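You operate a simulated robot arm through the tools that you are given. There is no shell and no other tool. Be economical: measure what you need, move in short steps, check, and stop when the job is done.

You are at the controls of a simulated two-armed robot. One attempt, no reset.

## Task
Fetch the small yellow shuttle and set it on the third shelf from the bottom of the yellow rack. Fetch the small green folded net and set it on the fourth shelf from the bottom of the grey rack. Put the white coil holder on the middle shelf of the grey rack away on the back of the coiler table. Put the small silver shackle on the top of the low stand. Take the white folded net from the upper shelf of the black rack and leave it on the yellow board on the top of the green table. Put the white eye block on the shelf of the trestle. Open the bin drawer. Any order will do.

It is judged by the outcome, as a careful person would: the job done as asked, and still so three seconds after it is handed in. It fails if anything else is knocked over, pushed out of place, dropped, spilled or broken.

## Robot
Two 7-joint arms with fingered hands on one trunk, on a base that drives. Base frame: it is fixed to the floor where the robot stands at the start and does not move with it; the origin is under the middle of the robot, x ahead of it, y to its left, z up; the surface under the hand at the start is at about z = 880. Lengths are in mm, angles in rad, forces in N, time in s.
The left shoulder is at the start at [56, 186, 1207], the right one opposite. With the tool pointing down near the work surface each hand reaches from about 380 to 780 mm from the robot's upright axis, wherever it stands, measured 20 degrees to its own side. Places, roughly: back of the coiler table [-5300, -6400, 800]; bin drawer [-400, -6600, 200]; board (25x18x2 cm) [-700, 3900, 800]; fourth shelf of the grey rack [800, -6200, 1500]; shelf of the trestle (88x21 cm) [-8380, 3800, 600]; small green folded net (22x13x10 cm) [700, -5500, 600]; small silver shackle [-4500, 5000, 750]; small yellow shuttle (12x2x3 cm) [500, -200, 900]; third shelf of the yellow rack [800, 2700, 1000]; top of the low stand [-4700, 3000, 500]; white coil holder (22x18x10 cm) [700, -6100, 1100]; white eye block (5x4x10 cm) [-9700, 2100, 900]; white folded net (17x11x10 cm) [-2000, 6800, 1600]. Payload 3.6 kg a hand.
Tool frame (each hand has its own): the origin (TCP) lies between the finger pads and is the grasp point; the fingertips stand 26 mm ahead of it; z points along the fingers, y is the line along which they close. The gripper opens to 88 mm. The gripper's body begins 30 mm behind the TCP. The gripper is a hand of 3 fingers: y runs from the thumb to the fingers, the wrist lies at [-17, -98, -164] in the tool frame.
Orientation is that of the tool frame in the base frame, as [roll, pitch, yaw] about the fixed x, y, z axes, in that order (R = Rz(yaw) Ry(pitch) Rx(roll)). With the fingers straight down and the wrist toward the robot, the tool's x, y and z point along [0, 1, 0], [1, 0, 0] and [0, 0, -1] of the base frame.

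## Interface
- The arms move only by the tool jog_arm. It takes "left_commands", "right_commands" or both (then of equal length, played together; a hand with none holds still); each is a list that holds one entry, the list of rows, each a list of 6 numbers: the turn, a rotation vector about the tool's x, y, z in rad, then the shift along the tool's x, y, z in m. In form: [[[ax, ay, az, x, y, z], ...]]. A call has 1 to 8 rows; each row is the pose to reach, as a shift and turn from the pose commanded when the call began, along the tool's axes at that moment. Rows are played at 5 a second. More than 50 mm and 0.15 rad between two rows, and nothing of the call is played. Where a pose cannot be reached the arm comes as near as it can. A force on the tool above 40 N (or 10 N above the force at the start of the call, whichever is more), or a blocked arm, ends the call early, and 0.2 s more pass. In this call time passes only in rows, and 0.2 s behind the last. It gives the time, the measured TCP pose, the force on the tool (base axes), the opening and the grip force at its end, in the units of the frame above (readings bear some noise), with the torque about the TCP (base axes, N m) and any sound that the robot's microphone picked up.
- Cameras (640 x 400 px; columns grow to the right, rows downward): "scene" is now at [230.8, -48.8, 1130]; the picture's right is [-0.51, -0.86, 0.00], its down [-0.21, 0.12, -0.97] and it looks along [0.83, -0.50, -0.24] (base axes); focal length 214 px, centre (320, 200). "left" rides on the left gripper at [-56, -80, -102] in its tool frame; the picture's right is [-0.73, -0.32, 0.60], its down [0.62, -0.67, 0.41] and it looks along [0.27, 0.67, 0.69] (tool axes); focal length 247 px, centre (320, 200). "right" rides on the right gripper at [56, -80, -102] in its tool frame; the picture's right is [-0.73, 0.32, -0.60], its down [-0.62, -0.66, 0.41] and it looks along [-0.27, 0.68, 0.69] (tool axes); focal length 247 px, centre (320, 200). There is no depth. A picture from a camera that has moved, and an enlarged one, comes with that camera's place and axes in the base frame and with its lens.
- get_image(camera): a new picture of that camera. It takes no simulated time.
- move_column(by): slides the trunk up (or, below 0, down) by that many mm; the arms and the scene camera ride with it, the base frame stays. It gives what a move gives, with no picture.
- roll_base(legs): drives the robot by 1 to 6 legs, each [ahead, left, turn to the left] in mm, mm and rad, along the robot's own axes; the way and the turn of a leg run together, so that a leg with both is an arc; at most 1500 mm and 3.142 rad a leg. The arms and the cameras ride along, it lands a little off, and it stops where it bumps. It gives what a move gives.
- finger_targets(fingers, thumb_bend, thumb_turn, hand): sets how far each is bent, from 0 (flat) to 1 (curled in); at 0.3 the hand is open as for a grip, at 0.7 the pads meet at the TCP. One left out holds its place. A second passes; each finger stops where it meets its share of the squeeze, and holds until it gets a number again. It is the only way to open and close the hand. It gives what a move gives, with no picture; readings hold the bend of each and the force on the fingers (four entries, about 0 where the hand has none), thumb and palm. thumb_turn goes from beside the hand (0) to across from the fingers (1), as for a grip.
- head_to(pan, tilt): turns the head with the scene camera to pan (to the left, within 1.047 rad either way) and tilt (down, from -0.506 to 1.204), counted from straight ahead of the robot. It gives what a move gives.
- zoom(camera, box): a new picture of the part [left, top, right, bottom] of that camera's present view, enlarged. It takes no simulated time.
- job_done(): hands the job in; it is judged then, once.

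Work in short steps. Places have to be worked out from the pictures, the camera data and where the tool is seen: move nearer, look again, correct. Check each grasp and each placing, and mend what went wrong. You have 196 turns and 176 pictures in all, those below and enlarged ones among them. Open the grippers and draw the arms clear of the work before you hand the job in, unless the task says otherwise; then end with one line.

The tools are called after "Emit:" by a JSON object that holds its "api" and its "payload". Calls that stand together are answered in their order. jog_arm: Moves the arms, as the interface text tells. Its arguments: {"type":"object","properties":{"left_commands":{"type":"array","items":{"type":"array","items":{"type":"array","items":{"type":"number"}}}},"right_commands":{"type":"array","items":{"type":"array","items":{"type":"array","items":{"type":"number"}}}}},"required":[]} The other tools are called the same way: move_column (by) slides the trunk up or down; finger_targets (fingers, thumb_bend, thumb_turn, hand) moves the fingers one by one; roll_base (legs) drives the base; head_to (pan, tilt) turns the head that bears the scene camera; get_image (camera) takes a picture; zoom (camera, box) takes an enlarged picture of a part of a camera's view; job_done () hands the job in.

At the start:

```text
time: 0.0
left_ee_pos: [532.7, 25.2, 1195.2]
left_orientation: [3.141, 0.001, 1.57]
left_wrist_force: [0.4, -0.4, 1.4]
left_torque: [0.0, -0.01, -0.01]
left_opening: 87.8
left_gripper_force: 0.1
left_shape: jaw
left_bend: [0.3, 0.3, 0.98]
left_finger forces: [0.0, 0.0, 0.0, 0.0, 0.0, 0.1]
right_ee_pos: [408.4, -420.3, 1089.1]
right_orientation: [3.141, -0.001, 1.569]
right_wrist_force: [-0.6, -0.6, -0.3]
right_torque: [0.02, 0.01, 0.0]
right_opening: 87.6
right_gripper_force: 0.0
right_shape: jaw
right_bend: [0.3, 0.3, 0.98]
right_finger forces: [0.0, 0.0, 0.0, 0.0, 0.1, 0.0]
trunk travel left (down, up): [-350.0, 407.0]
robot x, y, heading: [2.0, 4.4, 0.005]
head pan, tilt: [-0.538, 0.244]
```

scene: 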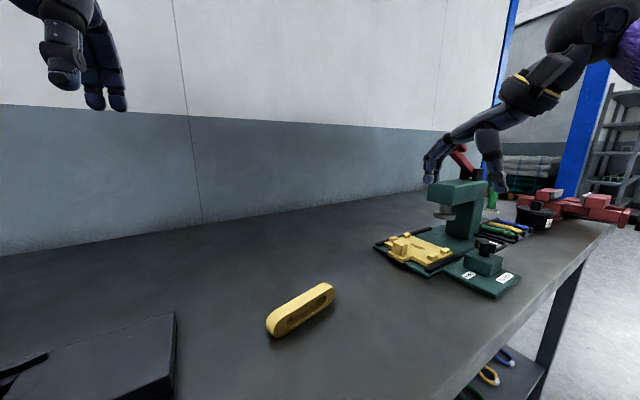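
right: 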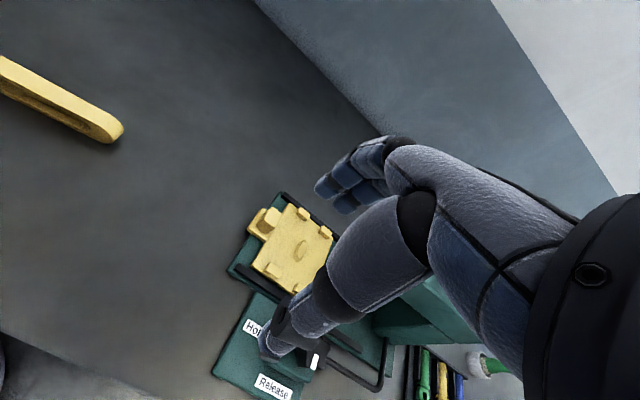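
left: 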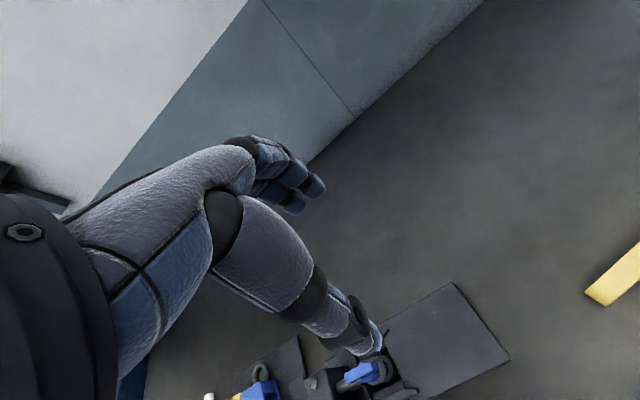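

The shuttle's centre works out at about [478,-167] with its long axis nearly along y. I'll bring the right hand above it and shift the left hand aside.

Emit:
{"api": "jog_arm", "payload": {"right_commands": [[[0, 0, -0.025, 0.042, 0.0117, 0], [0, 0, -0.05, 0.084, 0.0234, 0], [0, 0, -0.075, 0.126, 0.035, 0], [0, 0, -0.1, 0.168, 0.0468, 0], [0, 0, -0.125, 0.21, 0.0585, 0], [0, 0, -0.147, 0.252, 0.07, 0.03]]], "left_commands": [[[0, 0, 0, 0.03, 0, 0], [0, 0, 0, 0.06, 0, 0], [0, 0, 0, 0.09, 0, 0], [0, 0, 0, 0.12, 0, 0], [0, 0, 0, 0.15, 0, 0], [0, 0, 0, 0.18, 0, 0]]]}}

Emit:
{"api": "head_to", "payload": {"pan": -0.3, "tilt": 0.7}}

Emit:
{"api": "get_image", "payload": {"camera": "scene"}}

Emit:
{"api": "get_image", "payload": {"camera": "right"}}

```text
refused: row 6 steps farther than a row can; nothing moved
```

```text
time: 0.9
left_ee_pos: [533.1, 25.4, 1194.5]
left_orientation: [-3.141, 0.001, 1.571]
left_wrist_force: [0.4, 0.4, -0.9]
left_torque: [0.02, 0.03, -0.05]
left_opening: 87.6
left_gripper_force: 0.0
left_shape: jaw
left_bend: [0.3, 0.3, 0.98]
left_finger forces: [0.1, 0.1, 0.1, 0.1, 0.0, 0.1]
right_ee_pos: [408.9, -419.6, 1089.7]
right_orientation: [3.141, -0.001, 1.57]
right_wrist_force: [0.0, -0.2, -0.1]
right_torque: [0.02, 0.0, 0.0]
right_opening: 87.4
right_gripper_force: 0.0
right_shape: jaw
right_bend: [0.3, 0.3, 0.98]
right_finger forces: [0.1, 0.0, 0.0, 0.0, 0.0, 0.0]
trunk travel left (down, up): [-350.0, 407.0]
robot x, y, heading: [2.9, 0.4, -0.0]
head pan, tilt: [-0.3, 0.7]
```

```text
172 pictures are left
camera scene: at [231.8, -26.2, 1088.7], right [-0.3, -0.96, 0.0], down [-0.61, 0.19, -0.77], along [0.73, -0.23, -0.64], focal length 214 px, centre (320, 200)
```

scene: 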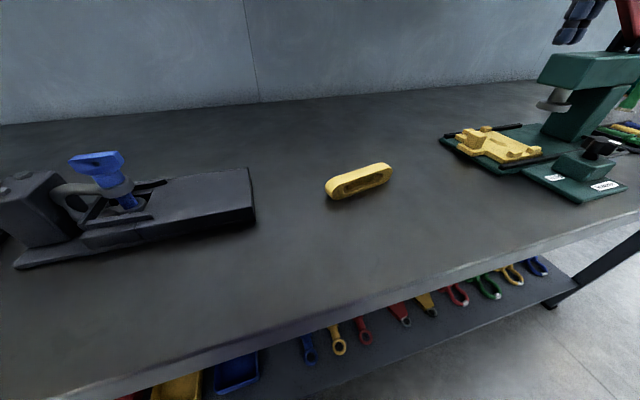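

```text
171 pictures are left
camera right: at [328.1, -364.6, 1192.3], right [0.32, -0.73, 0.6], down [-0.66, -0.62, -0.41], along [0.68, -0.27, -0.69], focal length 247 px, centre (320, 200)
```

right: 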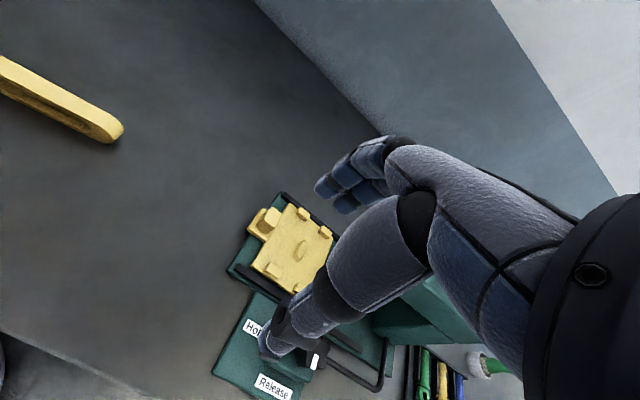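

The second view confirms the shuttle at [479,-168]. Only the last row was too long, so I'll resend with smaller steps.

Emit:
{"api": "jog_arm", "payload": {"right_commands": [[[0, 0, -0.025, 0.036, 0.01, 0.01], [0, 0, -0.05, 0.072, 0.02, 0.02], [0, 0, -0.075, 0.108, 0.03, 0.03], [0, 0, -0.1, 0.144, 0.04, 0.04], [0, 0, -0.125, 0.18, 0.05, 0.05], [0, 0, -0.147, 0.216, 0.06, 0.06], [0, 0, -0.147, 0.252, 0.07, 0.07]]], "left_commands": [[[0, 0, 0, 0.03, 0, 0], [0, 0, 0, 0.06, 0, 0], [0, 0, 0, 0.09, 0, 0], [0, 0, 0, 0.12, 0, 0], [0, 0, 0, 0.15, 0, 0], [0, 0, 0, 0.18, 0, 0], [0, 0, 0, 0.2, 0, 0]]]}}

Emit:
{"api": "get_image", "payload": {"camera": "right"}}

Emit:
{"api": "get_image", "payload": {"camera": "scene"}}

```text
time: 2.5
left_ee_pos: [532.6, 228.2, 1195.1]
left_orientation: [3.141, 0.0, 1.572]
left_wrist_force: [0.3, 0.3, 0.3]
left_torque: [-0.02, 0.02, 0.03]
left_opening: 87.5
left_gripper_force: 0.0
left_shape: jaw
left_bend: [0.3, 0.3, 0.98]
left_finger forces: [0.0, 0.0, 0.1, 0.0, 0.0, 0.1]
right_ee_pos: [479.2, -167.0, 1019.3]
right_orientation: [3.14, 0.001, 1.718]
right_wrist_force: [-0.9, 0.1, -0.3]
right_torque: [0.0, -0.01, -0.03]
right_opening: 87.9
right_gripper_force: 0.1
right_shape: jaw
right_bend: [0.3, 0.3, 0.98]
right_finger forces: [0.0, 0.0, 0.0, 0.1, 0.0, 0.0]
trunk travel left (down, up): [-350.0, 407.0]
robot x, y, heading: [-1.9, 0.2, -0.003]
head pan, tilt: [-0.3, 0.7]
```

```text
170 pictures are left
camera right: at [390.8, -122.8, 1120.9], right [0.42, -0.68, 0.6], down [-0.57, -0.71, -0.41], along [0.71, -0.17, -0.69], focal length 247 px, centre (320, 200)
```

right: 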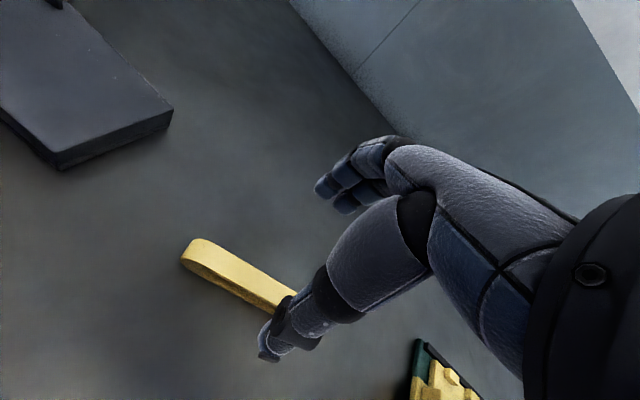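

```text
169 pictures are left
camera scene: at [232.1, -25.2, 1088.6], right [-0.3, -0.96, 0.0], down [-0.62, 0.19, -0.76], along [0.73, -0.23, -0.64], focal length 214 px, centre (320, 200)
```

scene: 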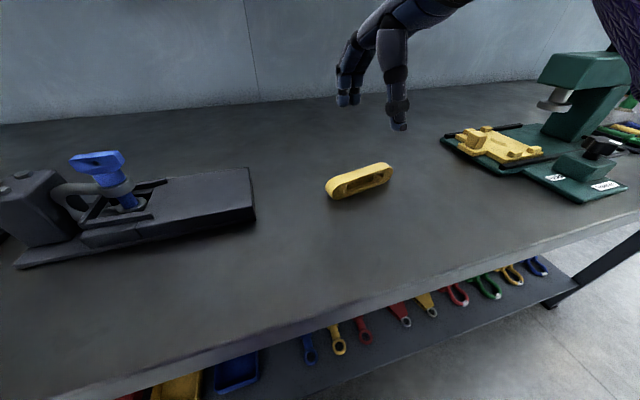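

The right hand is over the shuttle as computed. I'll lower it about 110 mm so the fingertips stop just above the table.

Emit:
{"api": "jog_arm", "payload": {"right_commands": [[[0, 0, 0, 0, 0, 0.04], [0, 0, 0, 0, 0, 0.075], [0, 0, 0, 0, 0, 0.1], [0, 0, 0, 0, 0, 0.108]]]}}

Emit:
{"api": "get_image", "payload": {"camera": "right"}}

Emit:
{"api": "zoom", "payload": {"camera": "scene", "box": [260, 80, 460, 230]}}

```text
time: 3.5
left_ee_pos: [532.5, 225.2, 1195.0]
left_orientation: [3.141, 0.0, 1.57]
left_wrist_force: [0.4, 0.1, -0.4]
left_torque: [-0.01, 0.01, -0.01]
left_opening: 87.7
left_gripper_force: 0.1
left_shape: jaw
left_bend: [0.3, 0.3, 0.98]
left_finger forces: [0.0, 0.1, 0.0, 0.0, 0.0, 0.1]
right_ee_pos: [477.6, -168.4, 910.3]
right_orientation: [-3.141, 0.003, 1.718]
right_wrist_force: [0.0, -0.8, 0.0]
right_torque: [0.0, -0.01, -0.02]
right_opening: 88.1
right_gripper_force: 0.0
right_shape: jaw
right_bend: [0.3, 0.3, 0.98]
right_finger forces: [0.0, 0.0, 0.1, 0.1, 0.0, 0.1]
trunk travel left (down, up): [-350.0, 407.0]
robot x, y, heading: [-3.8, -0.5, -0.005]
head pan, tilt: [-0.3, 0.7]
```

```text
168 pictures are left
camera right: at [390.1, -124.6, 1013.7], right [0.42, -0.68, 0.6], down [-0.57, -0.71, -0.41], along [0.71, -0.17, -0.69], focal length 247 px, centre (320, 200)
```

right: 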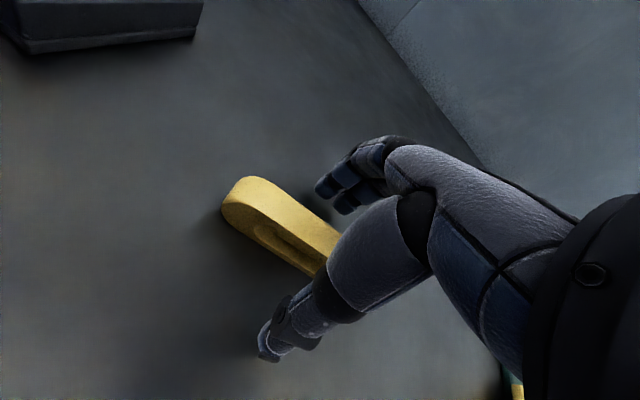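

```text
2.67 times, centred on (360, 155) of scene
camera zoom: at [231.8, -26.0, 1088.7], right [-0.3, -0.96, 0.0], down [-0.62, 0.19, -0.76], along [0.73, -0.23, -0.64], focal length 572 px, centre (213, 320)
```

zoom: 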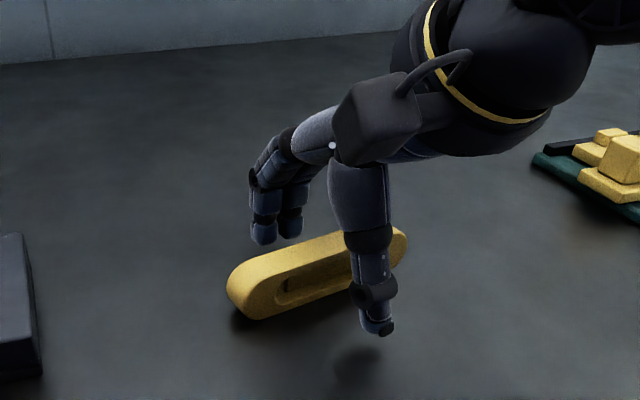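

The shuttle lies between thumb and fingers, and the fingertips are near the table. I'll close the hand.

Emit:
{"api": "finger_targets", "payload": {"hand": "right", "fingers": 0.75, "thumb_bend": 0.75}}

Emit:
{"api": "jog_arm", "payload": {"right_commands": [[[0, 0, 0, 0, 0, -0.03], [0, 0, 0, 0, 0, -0.07], [0, 0, 0, 0, 0, -0.12]]]}}

Emit:
{"api": "zoom", "payload": {"camera": "scene", "box": [260, 50, 460, 200]}}

```text
time: 4.5
left_ee_pos: [532.7, 226.4, 1195.0]
left_orientation: [-3.14, 0.001, 1.568]
left_wrist_force: [-0.2, 0.2, -0.7]
left_torque: [-0.01, -0.03, -0.01]
left_opening: 87.7
left_gripper_force: 0.0
left_shape: jaw
left_bend: [0.3, 0.3, 0.98]
left_finger forces: [0.0, 0.0, 0.0, 0.1, 0.0, 0.1]
right_ee_pos: [477.8, -168.7, 911.3]
right_orientation: [3.141, -0.001, 1.72]
right_wrist_force: [-0.1, -0.4, 0.5]
right_torque: [0.0, -0.02, 0.01]
right_opening: 15.3
right_gripper_force: 14.3
right_shape: fingers
right_bend: [0.65, 0.63, 0.97]
right_finger forces: [10.8, 4.0, 0.0, 0.0, 14.7, 0.1]
trunk travel left (down, up): [-350.0, 407.0]
robot x, y, heading: [-2.7, 4.5, 0.003]
head pan, tilt: [-0.3, 0.7]
```

```text
time: 5.3
left_ee_pos: [533.5, 226.9, 1194.2]
left_orientation: [-3.14, -0.001, 1.57]
left_wrist_force: [0.3, -0.2, -1.4]
left_torque: [-0.02, 0.04, 0.0]
left_opening: 88.0
left_gripper_force: 0.1
left_shape: jaw
left_bend: [0.3, 0.3, 0.98]
left_finger forces: [0.0, 0.1, 0.0, 0.0, 0.0, 0.1]
right_ee_pos: [479.0, -168.0, 1032.9]
right_orientation: [-3.139, 0.001, 1.72]
right_wrist_force: [0.3, -0.6, -1.2]
right_torque: [-0.04, 0.02, 0.01]
right_opening: 15.3
right_gripper_force: 13.9
right_shape: fingers
right_bend: [0.65, 0.63, 0.97]
right_finger forces: [10.7, 3.9, 0.0, 0.0, 14.7, 0.0]
trunk travel left (down, up): [-350.0, 407.0]
robot x, y, heading: [1.4, -0.5, 0.001]
head pan, tilt: [-0.3, 0.7]
```

```text
2.67 times, centred on (360, 125) of scene
camera zoom: at [231.9, -25.7, 1088.6], right [-0.3, -0.96, 0.0], down [-0.62, 0.19, -0.76], along [0.73, -0.23, -0.64], focal length 572 px, centre (213, 400)
```

zoom: 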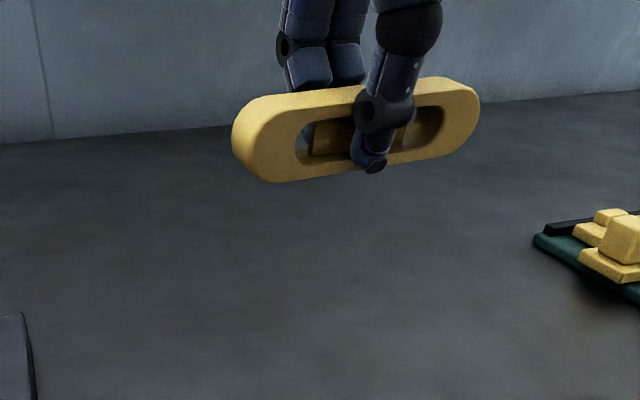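

The shuttle is held firmly, its bottom about 31 mm below the TCP. I'll back away from the bench and look left toward the yellow rack.

Emit:
{"api": "roll_base", "payload": {"legs": [[-500, 0, 0], [0, 0, 0.9]]}}

Emit:
{"api": "head_to", "payload": {"pan": 0, "tilt": 0.1}}

Emit:
{"api": "get_image", "payload": {"camera": "scene"}}

```text
time: 10.6
left_ee_pos: [-344.0, 558.2, 1195.1]
left_orientation: [3.141, 0.0, 2.479]
left_wrist_force: [0.3, -0.5, -0.4]
left_torque: [-0.01, 0.03, 0.02]
left_opening: 87.6
left_gripper_force: 0.1
left_shape: jaw
left_bend: [0.3, 0.3, 0.98]
left_finger forces: [0.0, 0.0, 0.1, 0.0, 0.0, 0.1]
right_ee_pos: [-66.5, 273.9, 1032.2]
right_orientation: [-3.141, 0.002, 2.627]
right_wrist_force: [-0.8, 0.0, -0.3]
right_torque: [0.02, 0.01, 0.0]
right_opening: 15.5
right_gripper_force: 14.3
right_shape: fingers
right_bend: [0.65, 0.63, 0.97]
right_finger forces: [10.4, 3.8, 0.0, 0.0, 14.2, 0.1]
trunk travel left (down, up): [-350.0, 407.0]
robot x, y, heading: [-494.8, -1.7, 0.911]
head pan, tilt: [-0.3, 0.7]
```

```text
time: 11.6
left_ee_pos: [-343.8, 557.1, 1195.6]
left_orientation: [3.141, 0.001, 2.48]
left_wrist_force: [0.2, -0.1, 0.0]
left_torque: [0.03, 0.03, -0.03]
left_opening: 87.5
left_gripper_force: 0.1
left_shape: jaw
left_bend: [0.3, 0.3, 0.98]
left_finger forces: [0.0, 0.0, 0.0, 0.1, 0.1, 0.0]
right_ee_pos: [-65.9, 273.0, 1033.0]
right_orientation: [3.142, 0.003, 2.627]
right_wrist_force: [-0.6, 0.3, 0.7]
right_torque: [-0.01, 0.02, -0.04]
right_opening: 15.1
right_gripper_force: 14.2
right_shape: fingers
right_bend: [0.65, 0.63, 0.97]
right_finger forces: [10.4, 3.8, 0.1, 0.0, 14.2, 0.1]
trunk travel left (down, up): [-350.0, 407.0]
robot x, y, heading: [-494.1, -3.3, 0.908]
head pan, tilt: [0.0, 0.099]
```

```text
165 pictures are left
camera scene: at [-344.9, 189.4, 1143.3], right [0.79, -0.62, 0.0], down [-0.06, -0.08, -0.99], along [0.61, 0.78, -0.1], focal length 214 px, centre (320, 200)
```

scene: 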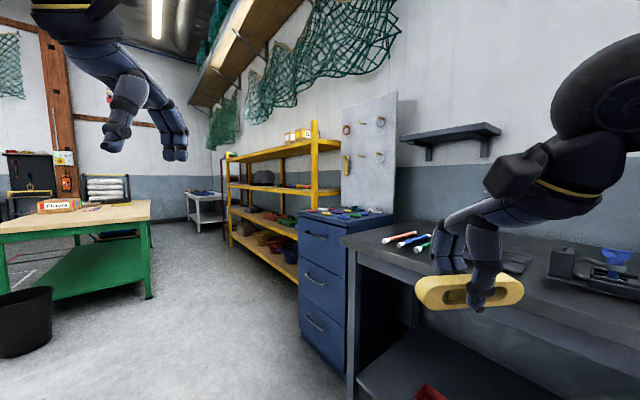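

I can see the yellow rack, running about y=1500 to 4000 with its front near x=640, and the green table beyond it. I'll drive to a spot in front of its middle, facing +x.

Emit:
{"api": "roll_base", "payload": {"legs": [[0, 0, -0.908], [200, 1200, 0], [150, 1300, 0]]}}

Emit:
{"api": "get_image", "payload": {"camera": "scene"}}

```text
time: 26.1
left_ee_pos: [362.4, 2721.5, 1196.0]
left_orientation: [-3.14, 0.0, 1.583]
left_wrist_force: [-0.6, 0.5, -0.1]
left_torque: [0.03, 0.0, 0.02]
left_opening: 87.6
left_gripper_force: 0.0
left_shape: jaw
left_bend: [0.3, 0.3, 0.98]
left_finger forces: [0.1, 0.0, 0.1, 0.1, 0.0, 0.0]
right_ee_pos: [312.6, 2326.8, 1032.0]
right_orientation: [3.141, 0.001, 1.728]
right_wrist_force: [-0.4, 1.3, -0.6]
right_torque: [0.0, 0.01, -0.01]
right_opening: 14.7
right_gripper_force: 13.7
right_shape: fingers
right_bend: [0.65, 0.63, 0.97]
right_finger forces: [10.3, 3.7, 0.0, 0.1, 14.0, 0.0]
trunk travel left (down, up): [-350.0, 407.0]
robot x, y, heading: [-167.6, 2489.1, 0.006]
head pan, tilt: [0.0, 0.099]
```

```text
164 pictures are left
camera scene: at [75.1, 2491.2, 1143.4], right [0.01, -1.0, 0.0], down [-0.1, 0.0, -0.99], along [0.99, 0.01, -0.1], focal length 214 px, centre (320, 200)
```

scene: 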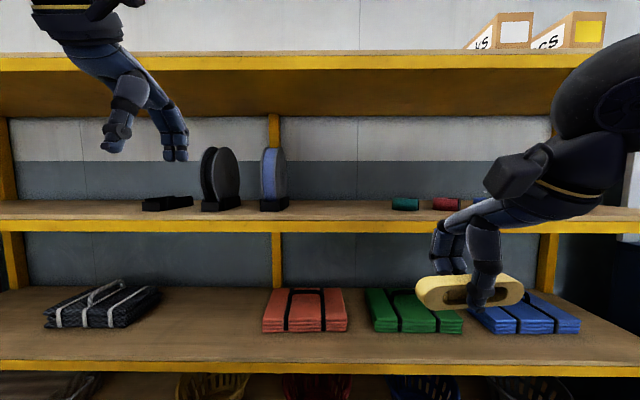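

The third shelf (spools on it) has a free stretch right of the second spool, around y=2300–2530. I'll raise the trunk 110 mm to clear its edge, then look again and triangulate the shelf height.

Emit:
{"api": "move_column", "payload": {"by": 110}}

Emit:
{"api": "get_image", "payload": {"camera": "scene"}}

```text
time: 27.6
left_ee_pos: [363.6, 2720.4, 1305.0]
left_orientation: [-3.139, -0.001, 1.583]
left_wrist_force: [-0.4, -0.1, -1.1]
left_torque: [0.03, 0.05, 0.01]
left_opening: 87.6
left_gripper_force: 0.1
left_shape: jaw
left_bend: [0.3, 0.3, 0.98]
left_finger forces: [0.0, 0.1, 0.0, 0.0, 0.1, 0.1]
right_ee_pos: [312.5, 2326.7, 1140.2]
right_orientation: [-3.14, 0.002, 1.73]
right_wrist_force: [0.4, -0.5, -0.3]
right_torque: [-0.03, -0.02, -0.01]
right_opening: 15.0
right_gripper_force: 13.4
right_shape: fingers
right_bend: [0.65, 0.63, 0.97]
right_finger forces: [10.4, 3.7, 0.0, 0.0, 14.0, 0.0]
trunk travel left (down, up): [-460.0, 297.0]
robot x, y, heading: [-168.3, 2488.1, 0.012]
head pan, tilt: [0.0, 0.099]
```

```text
163 pictures are left
camera scene: at [63.5, 2490.8, 1259.9], right [0.01, -1.0, 0.0], down [-0.1, 0.0, -0.99], along [0.99, 0.01, -0.1], focal length 214 px, centre (320, 200)
```

scene: 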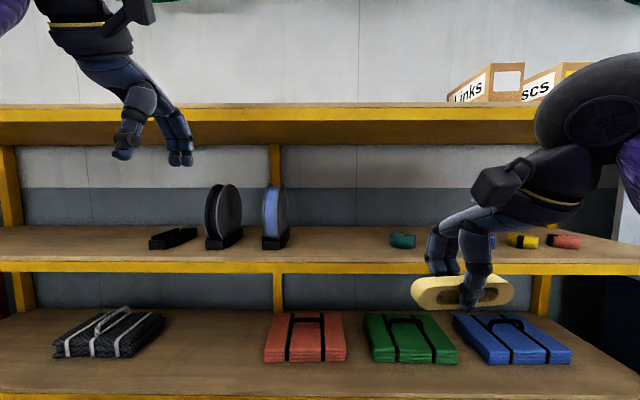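

Triangulation gives the third shelf top at z≈1035, front edge x≈617, underside of the top shelf ≈1400. I'll pull the left hand back so it clears the top shelf, lower the right a bit, then drive forward and slightly left.

Emit:
{"api": "jog_arm", "payload": {"right_commands": [[[0, 0, 0, 0, 0, 0.01], [0, 0, 0, 0, 0, 0.02], [0, 0, 0, 0, 0, 0.03], [0, 0, 0, 0, 0, 0.035], [0, 0, 0, 0, 0, 0.04]]], "left_commands": [[[0, 0, 0, 0, -0.04, 0], [0, 0, 0, 0, -0.08, 0], [0, 0, 0, 0, -0.12, 0], [0, 0, 0, 0, -0.16, 0], [0, 0, 0, 0, -0.2, 0]]]}}

Emit:
{"api": "roll_base", "payload": {"legs": [[0, 70, -0.01], [340, 0, 0]]}}

Emit:
{"api": "head_to", "payload": {"pan": -0.2, "tilt": 0.35}}

Emit:
{"api": "get_image", "payload": {"camera": "scene"}}

Emit:
{"api": "get_image", "payload": {"camera": "right"}}

```text
time: 28.8
left_ee_pos: [161.8, 2717.6, 1306.2]
left_orientation: [-3.14, 0.001, 1.583]
left_wrist_force: [-0.1, 0.3, -0.3]
left_torque: [0.0, -0.05, -0.01]
left_opening: 87.8
left_gripper_force: 0.1
left_shape: jaw
left_bend: [0.3, 0.3, 0.98]
left_finger forces: [0.2, 0.1, 0.1, 0.0, 0.1, 0.0]
right_ee_pos: [312.3, 2326.2, 1102.6]
right_orientation: [3.142, 0.002, 1.731]
right_wrist_force: [-0.7, -0.3, 0.9]
right_torque: [0.03, 0.02, 0.02]
right_opening: 14.9
right_gripper_force: 14.0
right_shape: fingers
right_bend: [0.65, 0.63, 0.97]
right_finger forces: [10.2, 3.7, 0.0, 0.1, 14.0, 0.1]
trunk travel left (down, up): [-460.0, 297.0]
robot x, y, heading: [-164.2, 2488.6, 0.012]
head pan, tilt: [0.0, 0.099]
```

```text
time: 31.6
left_ee_pos: [506.3, 2785.4, 1305.1]
left_orientation: [-3.14, 0.0, 1.574]
left_wrist_force: [-0.5, 0.0, -0.1]
left_torque: [0.0, 0.02, -0.02]
left_opening: 87.5
left_gripper_force: 0.1
left_shape: jaw
left_bend: [0.3, 0.3, 0.98]
left_finger forces: [0.0, 0.0, 0.0, 0.0, 0.1, 0.0]
right_ee_pos: [652.9, 2394.2, 1102.6]
right_orientation: [-3.14, 0.0, 1.721]
right_wrist_force: [0.1, -0.1, -0.5]
right_torque: [0.04, 0.02, -0.01]
right_opening: 15.1
right_gripper_force: 14.2
right_shape: fingers
right_bend: [0.66, 0.63, 0.97]
right_finger forces: [10.3, 3.7, 0.0, 0.0, 14.1, 0.0]
trunk travel left (down, up): [-460.0, 297.0]
robot x, y, heading: [172.6, 2560.4, 0.003]
head pan, tilt: [0.0, 0.099]
```

```text
time: 32.4
left_ee_pos: [504.0, 2787.6, 1305.4]
left_orientation: [-3.141, 0.0, 1.574]
left_wrist_force: [-0.2, 0.0, 0.5]
left_torque: [0.04, 0.01, -0.01]
left_opening: 87.7
left_gripper_force: 0.0
left_shape: jaw
left_bend: [0.3, 0.3, 0.98]
left_finger forces: [0.0, 0.1, 0.0, 0.1, 0.1, 0.0]
right_ee_pos: [652.9, 2393.1, 1102.1]
right_orientation: [3.141, 0.002, 1.724]
right_wrist_force: [0.2, 0.8, 0.1]
right_torque: [0.04, -0.01, 0.0]
right_opening: 15.0
right_gripper_force: 14.0
right_shape: fingers
right_bend: [0.66, 0.63, 0.97]
right_finger forces: [10.3, 3.8, 0.0, 0.0, 14.0, 0.0]
trunk travel left (down, up): [-460.0, 297.0]
robot x, y, heading: [175.9, 2561.0, 0.005]
head pan, tilt: [-0.201, 0.351]
```

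```text
162 pictures are left
camera scene: at [403.0, 2541.6, 1236.8], right [-0.2, -0.98, 0.0], down [-0.34, 0.07, -0.94], along [0.92, -0.18, -0.34], focal length 214 px, centre (320, 200)
```

scene: 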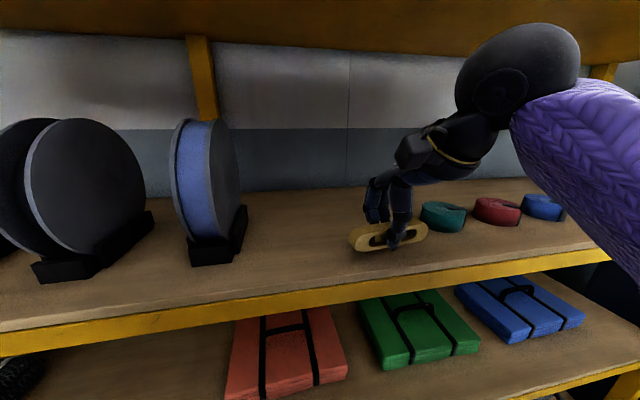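

```text
161 pictures are left
camera right: at [564.5, 2436.7, 1204.6], right [0.43, -0.68, 0.6], down [-0.56, -0.72, -0.41], along [0.71, -0.16, -0.69], focal length 247 px, centre (320, 200)
```

right: 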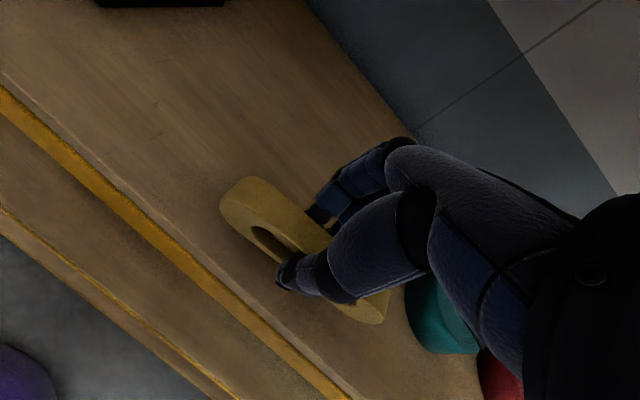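

The shuttle is over the front of the shelf with the rolls about 90 mm to its right. I'll move it in another 75 mm and lower it until it nearly touches.

Emit:
{"api": "jog_arm", "payload": {"right_commands": [[[0, 0, 0, 0.004, 0.03, 0], [0, 0, 0, 0.008, 0.06, 0.0], [0, 0, 0, 0.008, 0.077, 0.005], [0, 0, 0, 0.008, 0.077, 0.02], [0, 0, 0, 0.008, 0.077, 0.03], [0, 0, 0, 0.008, 0.077, 0.035]]]}}

Emit:
{"api": "get_image", "payload": {"camera": "right"}}

Emit:
{"api": "zoom", "payload": {"camera": "scene", "box": [280, 100, 520, 280]}}

```text
time: 33.9
left_ee_pos: [504.7, 2788.2, 1305.6]
left_orientation: [3.141, -0.001, 1.575]
left_wrist_force: [1.0, -0.6, 0.4]
left_torque: [-0.01, -0.01, 0.01]
left_opening: 87.8
left_gripper_force: 0.1
left_shape: jaw
left_bend: [0.3, 0.3, 0.98]
left_finger forces: [0.0, 0.0, 0.0, 0.0, 0.0, 0.1]
right_ee_pos: [730.5, 2412.6, 1079.4]
right_orientation: [3.113, -0.006, 1.719]
right_wrist_force: [-4.3, -1.1, 14.5]
right_torque: [0.04, 0.4, 0.03]
right_opening: 14.9
right_gripper_force: 17.1
right_shape: fingers
right_bend: [0.72, 0.65, 0.96]
right_finger forces: [9.9, 3.3, 0.1, 0.0, 20.5, 0.1]
trunk travel left (down, up): [-460.0, 297.0]
robot x, y, heading: [171.2, 2559.5, 0.003]
head pan, tilt: [-0.201, 0.351]
stopped in row 6 (right hand): the force on the tool passed its limit at 42 N (the readings are from after the stop); the commanded pose is now the measured one
```

```text
160 pictures are left
camera right: at [641.1, 2455.6, 1179.0], right [0.41, -0.68, 0.6], down [-0.55, -0.71, -0.43], along [0.73, -0.16, -0.67], focal length 247 px, centre (320, 200)
```

right: 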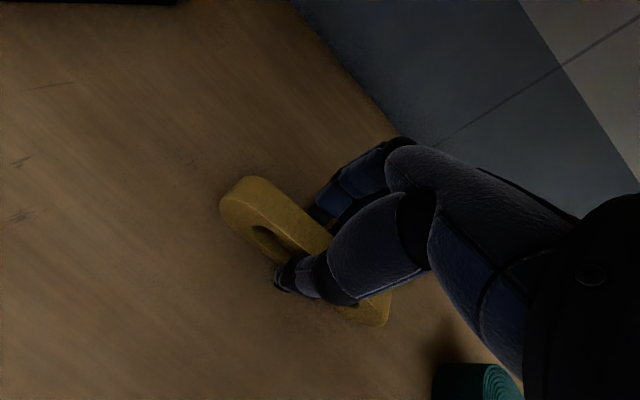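

```text
2.22 times, centred on (400, 190) of scene
camera zoom: at [403.0, 2541.5, 1236.7], right [-0.2, -0.98, 0.0], down [-0.34, 0.07, -0.94], along [0.92, -0.18, -0.34], focal length 477 px, centre (142, 222)
```

zoom: 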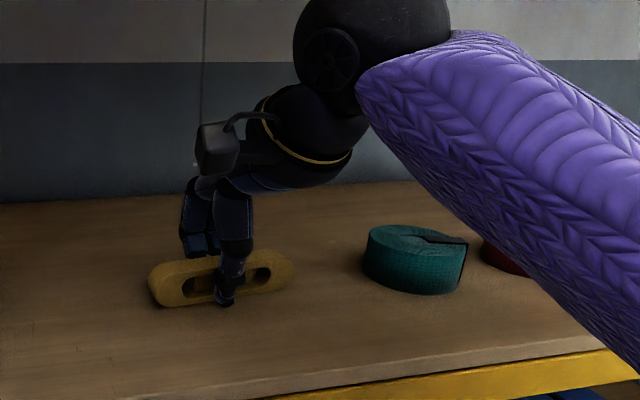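

The shuttle has touched the shelf. I'll ease off 3 mm and open the hand only as far as needed.

Emit:
{"api": "jog_arm", "payload": {"right_commands": [[[0, 0, 0, 0, 0, -0.003]]]}}

Emit:
{"api": "finger_targets", "payload": {"hand": "right", "fingers": 0.3, "thumb_bend": 0.3}}

Emit:
{"api": "zoom", "payload": {"camera": "scene", "box": [280, 100, 520, 280]}}

```text
time: 34.2
left_ee_pos: [504.5, 2786.7, 1306.2]
left_orientation: [-3.141, 0.0, 1.574]
left_wrist_force: [0.4, -0.5, -0.7]
left_torque: [0.02, -0.01, 0.02]
left_opening: 87.8
left_gripper_force: 0.0
left_shape: jaw
left_bend: [0.3, 0.3, 0.98]
left_finger forces: [0.0, 0.0, 0.0, 0.0, 0.0, 0.0]
right_ee_pos: [730.7, 2412.9, 1079.5]
right_orientation: [3.119, -0.004, 1.719]
right_wrist_force: [0.2, 0.2, 7.2]
right_torque: [0.03, 0.07, -0.01]
right_opening: 14.7
right_gripper_force: 15.8
right_shape: fingers
right_bend: [0.66, 0.65, 0.96]
right_finger forces: [12.0, 3.9, 0.0, 0.0, 14.6, 0.0]
trunk travel left (down, up): [-460.0, 297.0]
robot x, y, heading: [174.0, 2558.7, 0.005]
head pan, tilt: [-0.201, 0.351]
```

```text
time: 35.2
left_ee_pos: [504.0, 2786.1, 1306.3]
left_orientation: [-3.141, 0.001, 1.573]
left_wrist_force: [0.1, -0.7, -0.4]
left_torque: [0.0, 0.0, 0.02]
left_opening: 87.6
left_gripper_force: 0.0
left_shape: jaw
left_bend: [0.3, 0.3, 0.98]
left_finger forces: [0.0, 0.1, 0.0, 0.0, 0.0, 0.0]
right_ee_pos: [730.4, 2413.7, 1078.9]
right_orientation: [3.119, -0.004, 1.72]
right_wrist_force: [-0.1, 0.0, -0.3]
right_torque: [-0.01, -0.01, 0.0]
right_opening: 87.7
right_gripper_force: 0.0
right_shape: fingers
right_bend: [0.3, 0.3, 0.97]
right_finger forces: [0.0, 0.0, 0.0, 0.1, 0.0, 0.0]
trunk travel left (down, up): [-460.0, 297.0]
robot x, y, heading: [170.4, 2559.6, 0.005]
head pan, tilt: [-0.201, 0.351]
```

```text
2.22 times, centred on (400, 190) of scene
camera zoom: at [403.1, 2541.6, 1236.7], right [-0.2, -0.98, 0.0], down [-0.34, 0.07, -0.94], along [0.92, -0.18, -0.34], focal length 477 px, centre (142, 222)
```

zoom: 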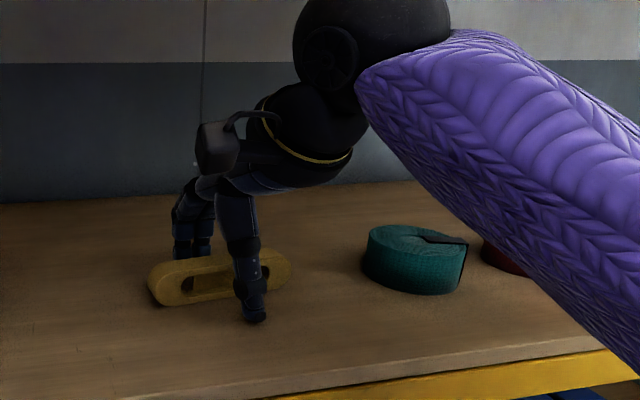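

The shuttle stands upright on the shelf. I'll lift the hand clear, back out, turn to face +y in the aisle and look ahead.

Emit:
{"api": "jog_arm", "payload": {"right_commands": [[[0, 0, 0, 0, 0, -0.02], [0, 0, 0, 0, 0, -0.05], [0, 0, 0, 0, 0, -0.08]]]}}

Emit:
{"api": "roll_base", "payload": {"legs": [[-330, 0, 0], [0, 0, 1.57], [0, -250, 0]]}}

Emit:
{"api": "head_to", "payload": {"pan": 0.3, "tilt": 0.15}}

Emit:
{"api": "get_image", "payload": {"camera": "scene"}}

```text
time: 36.0
left_ee_pos: [504.6, 2786.1, 1306.8]
left_orientation: [3.141, 0.0, 1.574]
left_wrist_force: [0.7, 0.0, 0.2]
left_torque: [0.0, 0.01, 0.04]
left_opening: 87.8
left_gripper_force: 0.0
left_shape: jaw
left_bend: [0.3, 0.3, 0.98]
left_finger forces: [0.0, 0.1, 0.0, 0.0, 0.0, 0.0]
right_ee_pos: [729.4, 2412.8, 1159.2]
right_orientation: [3.123, -0.003, 1.719]
right_wrist_force: [0.7, 0.2, -0.2]
right_torque: [-0.03, 0.01, 0.0]
right_opening: 87.9
right_gripper_force: 0.1
right_shape: fingers
right_bend: [0.3, 0.3, 0.97]
right_finger forces: [0.0, 0.0, 0.1, 0.1, 0.0, 0.0]
trunk travel left (down, up): [-460.0, 297.0]
robot x, y, heading: [173.2, 2562.1, 0.001]
head pan, tilt: [-0.201, 0.351]
```

```text
time: 43.4
left_ee_pos: [-122.0, 2891.5, 1306.1]
left_orientation: [3.139, -0.002, 3.129]
left_wrist_force: [0.7, 0.3, 0.2]
left_torque: [0.02, 0.01, 0.0]
left_opening: 87.8
left_gripper_force: 0.0
left_shape: jaw
left_bend: [0.3, 0.3, 0.98]
left_finger forces: [0.0, 0.1, 0.1, 0.0, 0.0, 0.0]
right_ee_pos: [255.1, 3111.6, 1159.3]
right_orientation: [3.121, -0.002, -3.007]
right_wrist_force: [-0.8, -0.2, 0.7]
right_torque: [-0.02, 0.03, 0.0]
right_opening: 88.1
right_gripper_force: 0.0
right_shape: fingers
right_bend: [0.3, 0.3, 0.97]
right_finger forces: [0.1, 0.0, 0.0, 0.0, 0.1, 0.1]
trunk travel left (down, up): [-460.0, 297.0]
robot x, y, heading: [100.3, 2557.2, 1.56]
head pan, tilt: [-0.201, 0.351]
```

```text
time: 44.4
left_ee_pos: [-123.1, 2892.1, 1306.1]
left_orientation: [-3.142, -0.001, 3.132]
left_wrist_force: [0.4, 0.2, -0.2]
left_torque: [0.01, 0.02, -0.03]
left_opening: 87.8
left_gripper_force: 0.1
left_shape: jaw
left_bend: [0.3, 0.3, 0.98]
left_finger forces: [0.0, 0.0, 0.0, 0.0, 0.0, 0.1]
right_ee_pos: [253.1, 3110.8, 1159.4]
right_orientation: [3.122, -0.003, -3.008]
right_wrist_force: [0.1, -0.1, 0.3]
right_torque: [-0.03, -0.04, 0.03]
right_opening: 87.8
right_gripper_force: 0.1
right_shape: fingers
right_bend: [0.3, 0.3, 0.97]
right_finger forces: [0.0, 0.1, 0.0, 0.0, 0.0, 0.0]
trunk travel left (down, up): [-460.0, 297.0]
robot x, y, heading: [101.0, 2558.2, 1.562]
head pan, tilt: [0.3, 0.15]
```

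```text
157 pictures are left
camera scene: at [74.0, 2783.8, 1255.4], right [0.96, 0.28, 0.0], down [0.04, -0.14, -0.99], along [-0.28, 0.95, -0.15], focal length 214 px, centre (320, 200)
```

scene: 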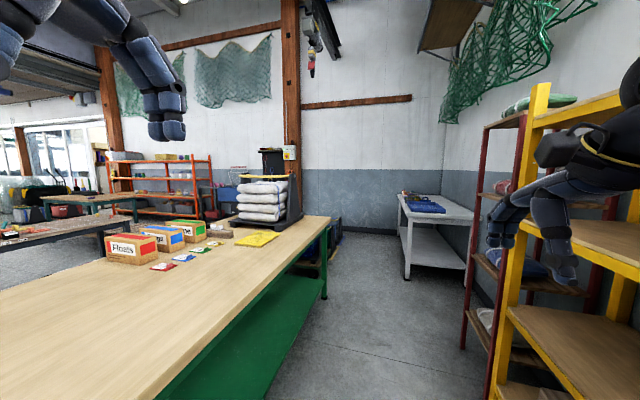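

The board is at about [-690,3946] on the green table (z≈800), its aisle-side edge at x≈-390. I'll drive up the aisle to y≈4900 and look left for the black rack.

Emit:
{"api": "roll_base", "payload": {"legs": [[1200, 80, 0], [1150, 0, 0], [0, 0, 0.5]]}}

Emit:
{"api": "get_image", "payload": {"camera": "scene"}}

```text
time: 57.3
left_ee_pos: [-316.3, 5088.0, 1304.9]
left_orientation: [3.141, -0.001, -2.64]
left_wrist_force: [0.3, -0.2, 0.2]
left_torque: [0.02, 0.03, -0.01]
left_opening: 87.8
left_gripper_force: 0.1
left_shape: jaw
left_bend: [0.3, 0.3, 0.98]
left_finger forces: [0.1, 0.1, 0.0, 0.0, 0.0, 0.1]
right_ee_pos: [-95.5, 5464.2, 1158.2]
right_orientation: [3.12, -0.004, -2.497]
right_wrist_force: [-0.5, 0.1, -0.3]
right_torque: [0.01, -0.02, -0.02]
right_opening: 88.0
right_gripper_force: 0.1
right_shape: fingers
right_bend: [0.3, 0.3, 0.97]
right_finger forces: [0.0, 0.1, 0.0, 0.0, 0.1, 0.0]
trunk travel left (down, up): [-460.0, 297.0]
robot x, y, heading: [43.2, 4906.3, 2.07]
head pan, tilt: [0.3, 0.15]
```

```text
156 pictures are left
camera scene: at [-91.9, 5089.5, 1255.4], right [0.7, 0.72, 0.0], down [0.11, -0.1, -0.99], along [-0.71, 0.69, -0.15], focal length 214 px, centre (320, 200)
```

scene: 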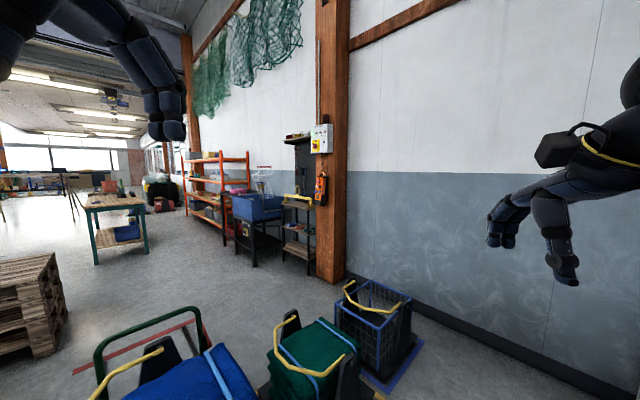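

Between me and the black rack (right of the blue crate shelf) there are carts on the floor. I'll look lower and further left to find a way round.

Emit:
{"api": "head_to", "payload": {"pan": 0.5, "tilt": 0.65}}

Emit:
{"api": "get_image", "payload": {"camera": "scene"}}

```text
time: 58.3
left_ee_pos: [-315.8, 5088.4, 1305.0]
left_orientation: [3.141, -0.001, -2.641]
left_wrist_force: [0.6, 0.5, -1.1]
left_torque: [0.0, 0.01, 0.01]
left_opening: 87.7
left_gripper_force: 0.0
left_shape: jaw
left_bend: [0.3, 0.3, 0.98]
left_finger forces: [0.1, 0.0, 0.0, 0.0, 0.0, 0.0]
right_ee_pos: [-94.7, 5463.8, 1158.9]
right_orientation: [3.121, -0.004, -2.496]
right_wrist_force: [-0.3, -0.5, -0.3]
right_torque: [-0.01, -0.01, 0.05]
right_opening: 88.2
right_gripper_force: 0.1
right_shape: fingers
right_bend: [0.3, 0.3, 0.97]
right_finger forces: [0.1, 0.0, 0.1, 0.0, 0.0, 0.0]
trunk travel left (down, up): [-460.0, 297.0]
robot x, y, heading: [42.1, 4906.1, 2.068]
head pan, tilt: [0.499, 0.649]
```

```text
155 pictures are left
camera scene: at [-98.2, 5072.1, 1209.8], right [0.54, 0.84, 0.0], down [0.51, -0.33, -0.8], along [-0.67, 0.43, -0.6], focal length 214 px, centre (320, 200)
```

scene: 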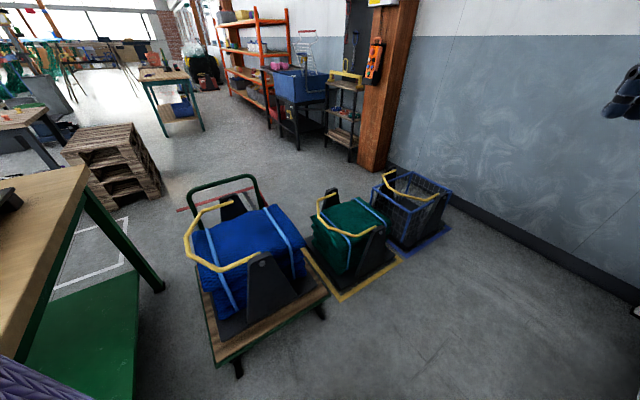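

The cart and floor trays block this side all the way to the wall; the way to the black rack must go west round the green table. So I'll back down the aisle, do the western jobs first, and look west.

Emit:
{"api": "roll_base", "payload": {"legs": [[0, 0, -0.5], [-1300, 0, 0], [-1400, 0, 0], [0, 0, 1.57]]}}

Emit:
{"api": "head_to", "payload": {"pan": 0, "tilt": 0.4}}

Emit:
{"api": "get_image", "payload": {"camera": "scene"}}

```text
time: 76.6
left_ee_pos: [-303.9, 1982.5, 1305.8]
left_orientation: [3.14, 0.0, -1.575]
left_wrist_force: [-0.4, -0.3, 0.1]
left_torque: [0.01, 0.0, 0.0]
left_opening: 87.8
left_gripper_force: 0.1
left_shape: jaw
left_bend: [0.3, 0.3, 0.98]
left_finger forces: [0.1, 0.0, 0.1, 0.0, 0.1, 0.0]
right_ee_pos: [-524.3, 2358.4, 1158.6]
right_orientation: [3.12, -0.003, -1.431]
right_wrist_force: [0.6, 0.4, 0.4]
right_torque: [0.01, -0.03, 0.0]
right_opening: 88.2
right_gripper_force: 0.1
right_shape: fingers
right_bend: [0.3, 0.3, 0.97]
right_finger forces: [0.1, 0.0, 0.0, 0.0, 0.1, 0.0]
trunk travel left (down, up): [-460.0, 297.0]
robot x, y, heading: [27.6, 2204.3, 3.135]
head pan, tilt: [0.499, 0.649]
```

```text
time: 77.6
left_ee_pos: [-304.3, 1982.3, 1306.8]
left_orientation: [3.14, 0.001, -1.576]
left_wrist_force: [-0.1, 0.4, 0.2]
left_torque: [-0.04, 0.01, -0.01]
left_opening: 87.8
left_gripper_force: 0.0
left_shape: jaw
left_bend: [0.3, 0.3, 0.98]
left_finger forces: [0.1, 0.1, 0.0, 0.0, 0.1, 0.0]
right_ee_pos: [-524.6, 2357.4, 1158.5]
right_orientation: [3.12, -0.004, -1.429]
right_wrist_force: [0.1, 0.3, -0.6]
right_torque: [0.01, 0.01, 0.03]
right_opening: 87.8
right_gripper_force: 0.1
right_shape: fingers
right_bend: [0.3, 0.3, 0.97]
right_finger forces: [0.1, 0.0, 0.1, 0.0, 0.0, 0.0]
trunk travel left (down, up): [-460.0, 297.0]
robot x, y, heading: [32.8, 2208.0, 3.136]
head pan, tilt: [0.0, 0.4]
```

```text
154 pictures are left
camera scene: at [-201.0, 2206.5, 1232.2], right [0.0, 1.0, 0.0], down [0.39, 0.0, -0.92], along [-0.92, 0.0, -0.39], focal length 214 px, centre (320, 200)
```

scene: 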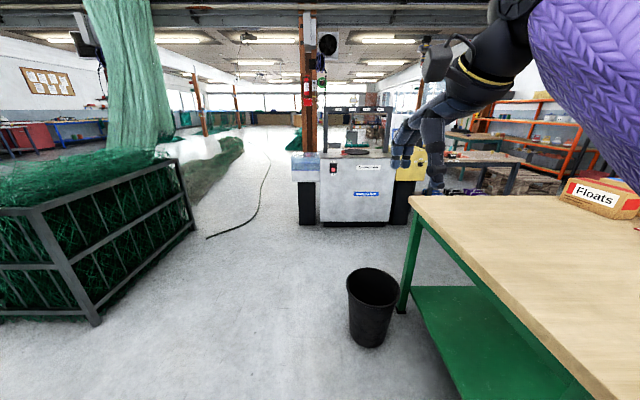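

The way west is open: pass south of the black bin, then go north between the green table (x≈-1230) and the white machine (x≈-2450). I'll drive that and look.

Emit:
{"api": "roll_base", "payload": {"legs": [[500, 270, 0], [1250, 0, 0], [0, 0, -1.57], [1400, 0, 0]]}}

Emit:
{"api": "head_to", "payload": {"pan": 0.5, "tilt": 0.3}}

Emit:
{"api": "get_image", "payload": {"camera": "scene"}}

```text
time: 97.1
left_ee_pos: [-1964.0, 3676.9, 1305.5]
left_orientation: [-3.141, 0.001, -3.135]
left_wrist_force: [-0.8, 0.7, -0.4]
left_torque: [0.02, -0.04, 0.0]
left_opening: 87.8
left_gripper_force: 0.0
left_shape: jaw
left_bend: [0.3, 0.3, 0.98]
left_finger forces: [0.0, 0.1, 0.1, 0.0, 0.0, 0.0]
right_ee_pos: [-1589.2, 3901.2, 1158.6]
right_orientation: [3.12, -0.003, -2.99]
right_wrist_force: [-0.8, 0.6, 0.5]
right_torque: [0.03, 0.0, 0.01]
right_opening: 87.9
right_gripper_force: 0.0
right_shape: fingers
right_bend: [0.3, 0.3, 0.97]
right_finger forces: [0.0, 0.0, 0.0, 0.0, 0.0, 0.0]
trunk travel left (down, up): [-460.0, 297.0]
robot x, y, heading: [-1729.4, 3345.0, 1.577]
head pan, tilt: [0.0, 0.4]
```

```text
time: 98.0
left_ee_pos: [-1963.2, 3675.8, 1305.5]
left_orientation: [3.141, 0.0, -3.134]
left_wrist_force: [-0.1, 0.7, -0.1]
left_torque: [0.02, -0.01, -0.01]
left_opening: 87.6
left_gripper_force: 0.1
left_shape: jaw
left_bend: [0.3, 0.3, 0.98]
left_finger forces: [0.0, 0.0, 0.1, 0.0, 0.0, 0.0]
right_ee_pos: [-1589.8, 3902.0, 1159.9]
right_orientation: [3.121, -0.004, -2.992]
right_wrist_force: [-0.1, 0.5, 0.0]
right_torque: [-0.04, -0.01, 0.0]
right_opening: 88.0
right_gripper_force: 0.1
right_shape: fingers
right_bend: [0.3, 0.3, 0.97]
right_finger forces: [0.1, 0.0, 0.0, 0.0, 0.0, 0.0]
trunk travel left (down, up): [-460.0, 297.0]
robot x, y, heading: [-1733.7, 3345.6, 1.572]
head pan, tilt: [0.499, 0.3]
```

```text
153 pictures are left
camera scene: at [-1781.0, 3564.1, 1241.4], right [0.88, 0.48, 0.0], down [0.14, -0.26, -0.96], along [-0.46, 0.84, -0.3], focal length 214 px, centre (320, 200)
```

scene: 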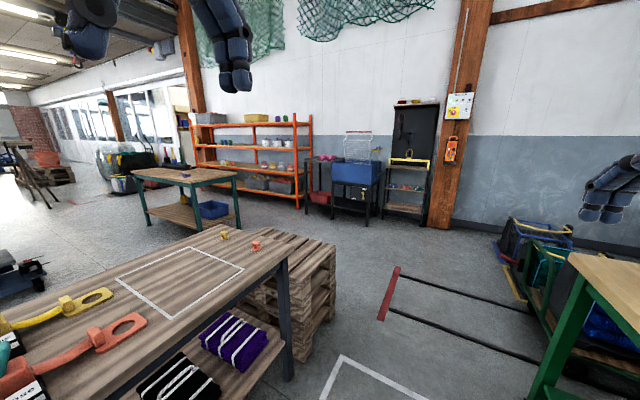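

The shackle table (green legs) is to the left, and the black rack with the net on top is straight ahead. I'll zoom on the red bar on the floor ahead to see whether it is an obstacle.

Emit:
{"api": "zoom", "payload": {"camera": "scene", "box": [330, 210, 630, 397]}}

```text
2.13 times, centred on (480, 304) of scene
camera zoom: at [-1781.0, 3564.1, 1241.4], right [0.88, 0.48, 0.0], down [0.14, -0.26, -0.96], along [-0.46, 0.84, -0.3], focal length 458 px, centre (-21, -21)
```

zoom: 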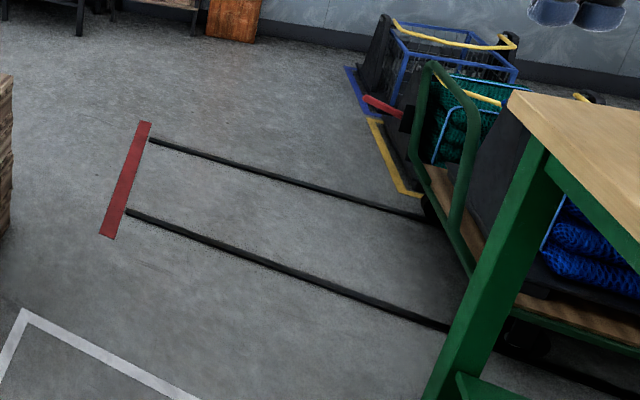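

The red bar and black strips look like flat floor markings. I'll go on north at x≈-1880, clear of the grey table and pallets, up to y≈5600, then face west.

Emit:
{"api": "roll_base", "payload": {"legs": [[300, 140, 0], [1500, 0, 0], [450, 0, 0], [0, 0, 1.57]]}}

Emit:
{"api": "head_to", "payload": {"pan": 0.0, "tilt": 0.3}}

Emit:
{"api": "get_image", "payload": {"camera": "scene"}}

```text
time: 113.4
left_ee_pos: [-2229.3, 5356.5, 1305.1]
left_orientation: [3.141, -0.001, -1.555]
left_wrist_force: [-0.1, 0.3, -0.4]
left_torque: [0.01, 0.02, 0.01]
left_opening: 87.8
left_gripper_force: 0.0
left_shape: jaw
left_bend: [0.3, 0.3, 0.98]
left_finger forces: [0.1, 0.0, 0.0, 0.0, 0.0, 0.1]
right_ee_pos: [-2458.5, 5727.7, 1158.7]
right_orientation: [3.121, -0.002, -1.41]
right_wrist_force: [-0.6, 0.2, 0.8]
right_torque: [0.04, 0.02, -0.02]
right_opening: 87.9
right_gripper_force: 0.1
right_shape: fingers
right_bend: [0.3, 0.3, 0.97]
right_finger forces: [0.0, 0.0, 0.0, 0.0, 0.1, 0.0]
trunk travel left (down, up): [-460.0, 297.0]
robot x, y, heading: [-1901.3, 5586.7, -3.127]
head pan, tilt: [0.499, 0.3]
```

```text
time: 114.3
left_ee_pos: [-2228.4, 5355.9, 1305.9]
left_orientation: [-3.142, 0.0, -1.555]
left_wrist_force: [0.6, -0.2, 0.5]
left_torque: [-0.03, -0.01, 0.0]
left_opening: 87.7
left_gripper_force: 0.1
left_shape: jaw
left_bend: [0.3, 0.3, 0.98]
left_finger forces: [0.0, 0.1, 0.0, 0.0, 0.0, 0.0]
right_ee_pos: [-2458.5, 5726.6, 1158.9]
right_orientation: [3.12, -0.004, -1.411]
right_wrist_force: [0.0, -0.4, -0.5]
right_torque: [0.02, -0.04, -0.01]
right_opening: 88.1
right_gripper_force: 0.2
right_shape: fingers
right_bend: [0.3, 0.3, 0.97]
right_finger forces: [0.0, 0.1, 0.0, 0.0, 0.0, 0.1]
trunk travel left (down, up): [-460.0, 297.0]
robot x, y, heading: [-1903.6, 5587.7, -3.121]
head pan, tilt: [0.0, 0.3]
```

```text
151 pictures are left
camera scene: at [-2132.1, 5581.8, 1241.5], right [-0.02, 1.0, 0.0], down [0.3, 0.0, -0.96], along [-0.96, -0.02, -0.3], focal length 214 px, centre (320, 200)
```

scene: 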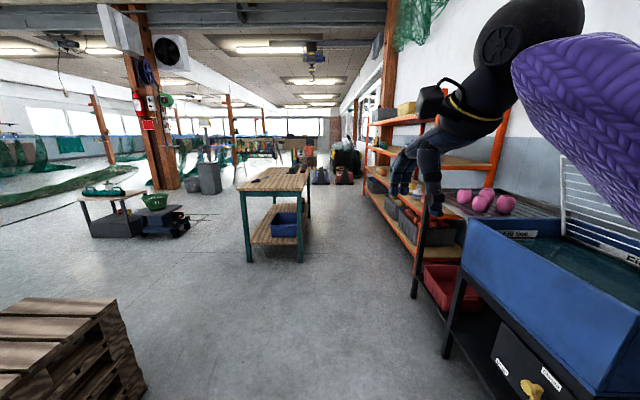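

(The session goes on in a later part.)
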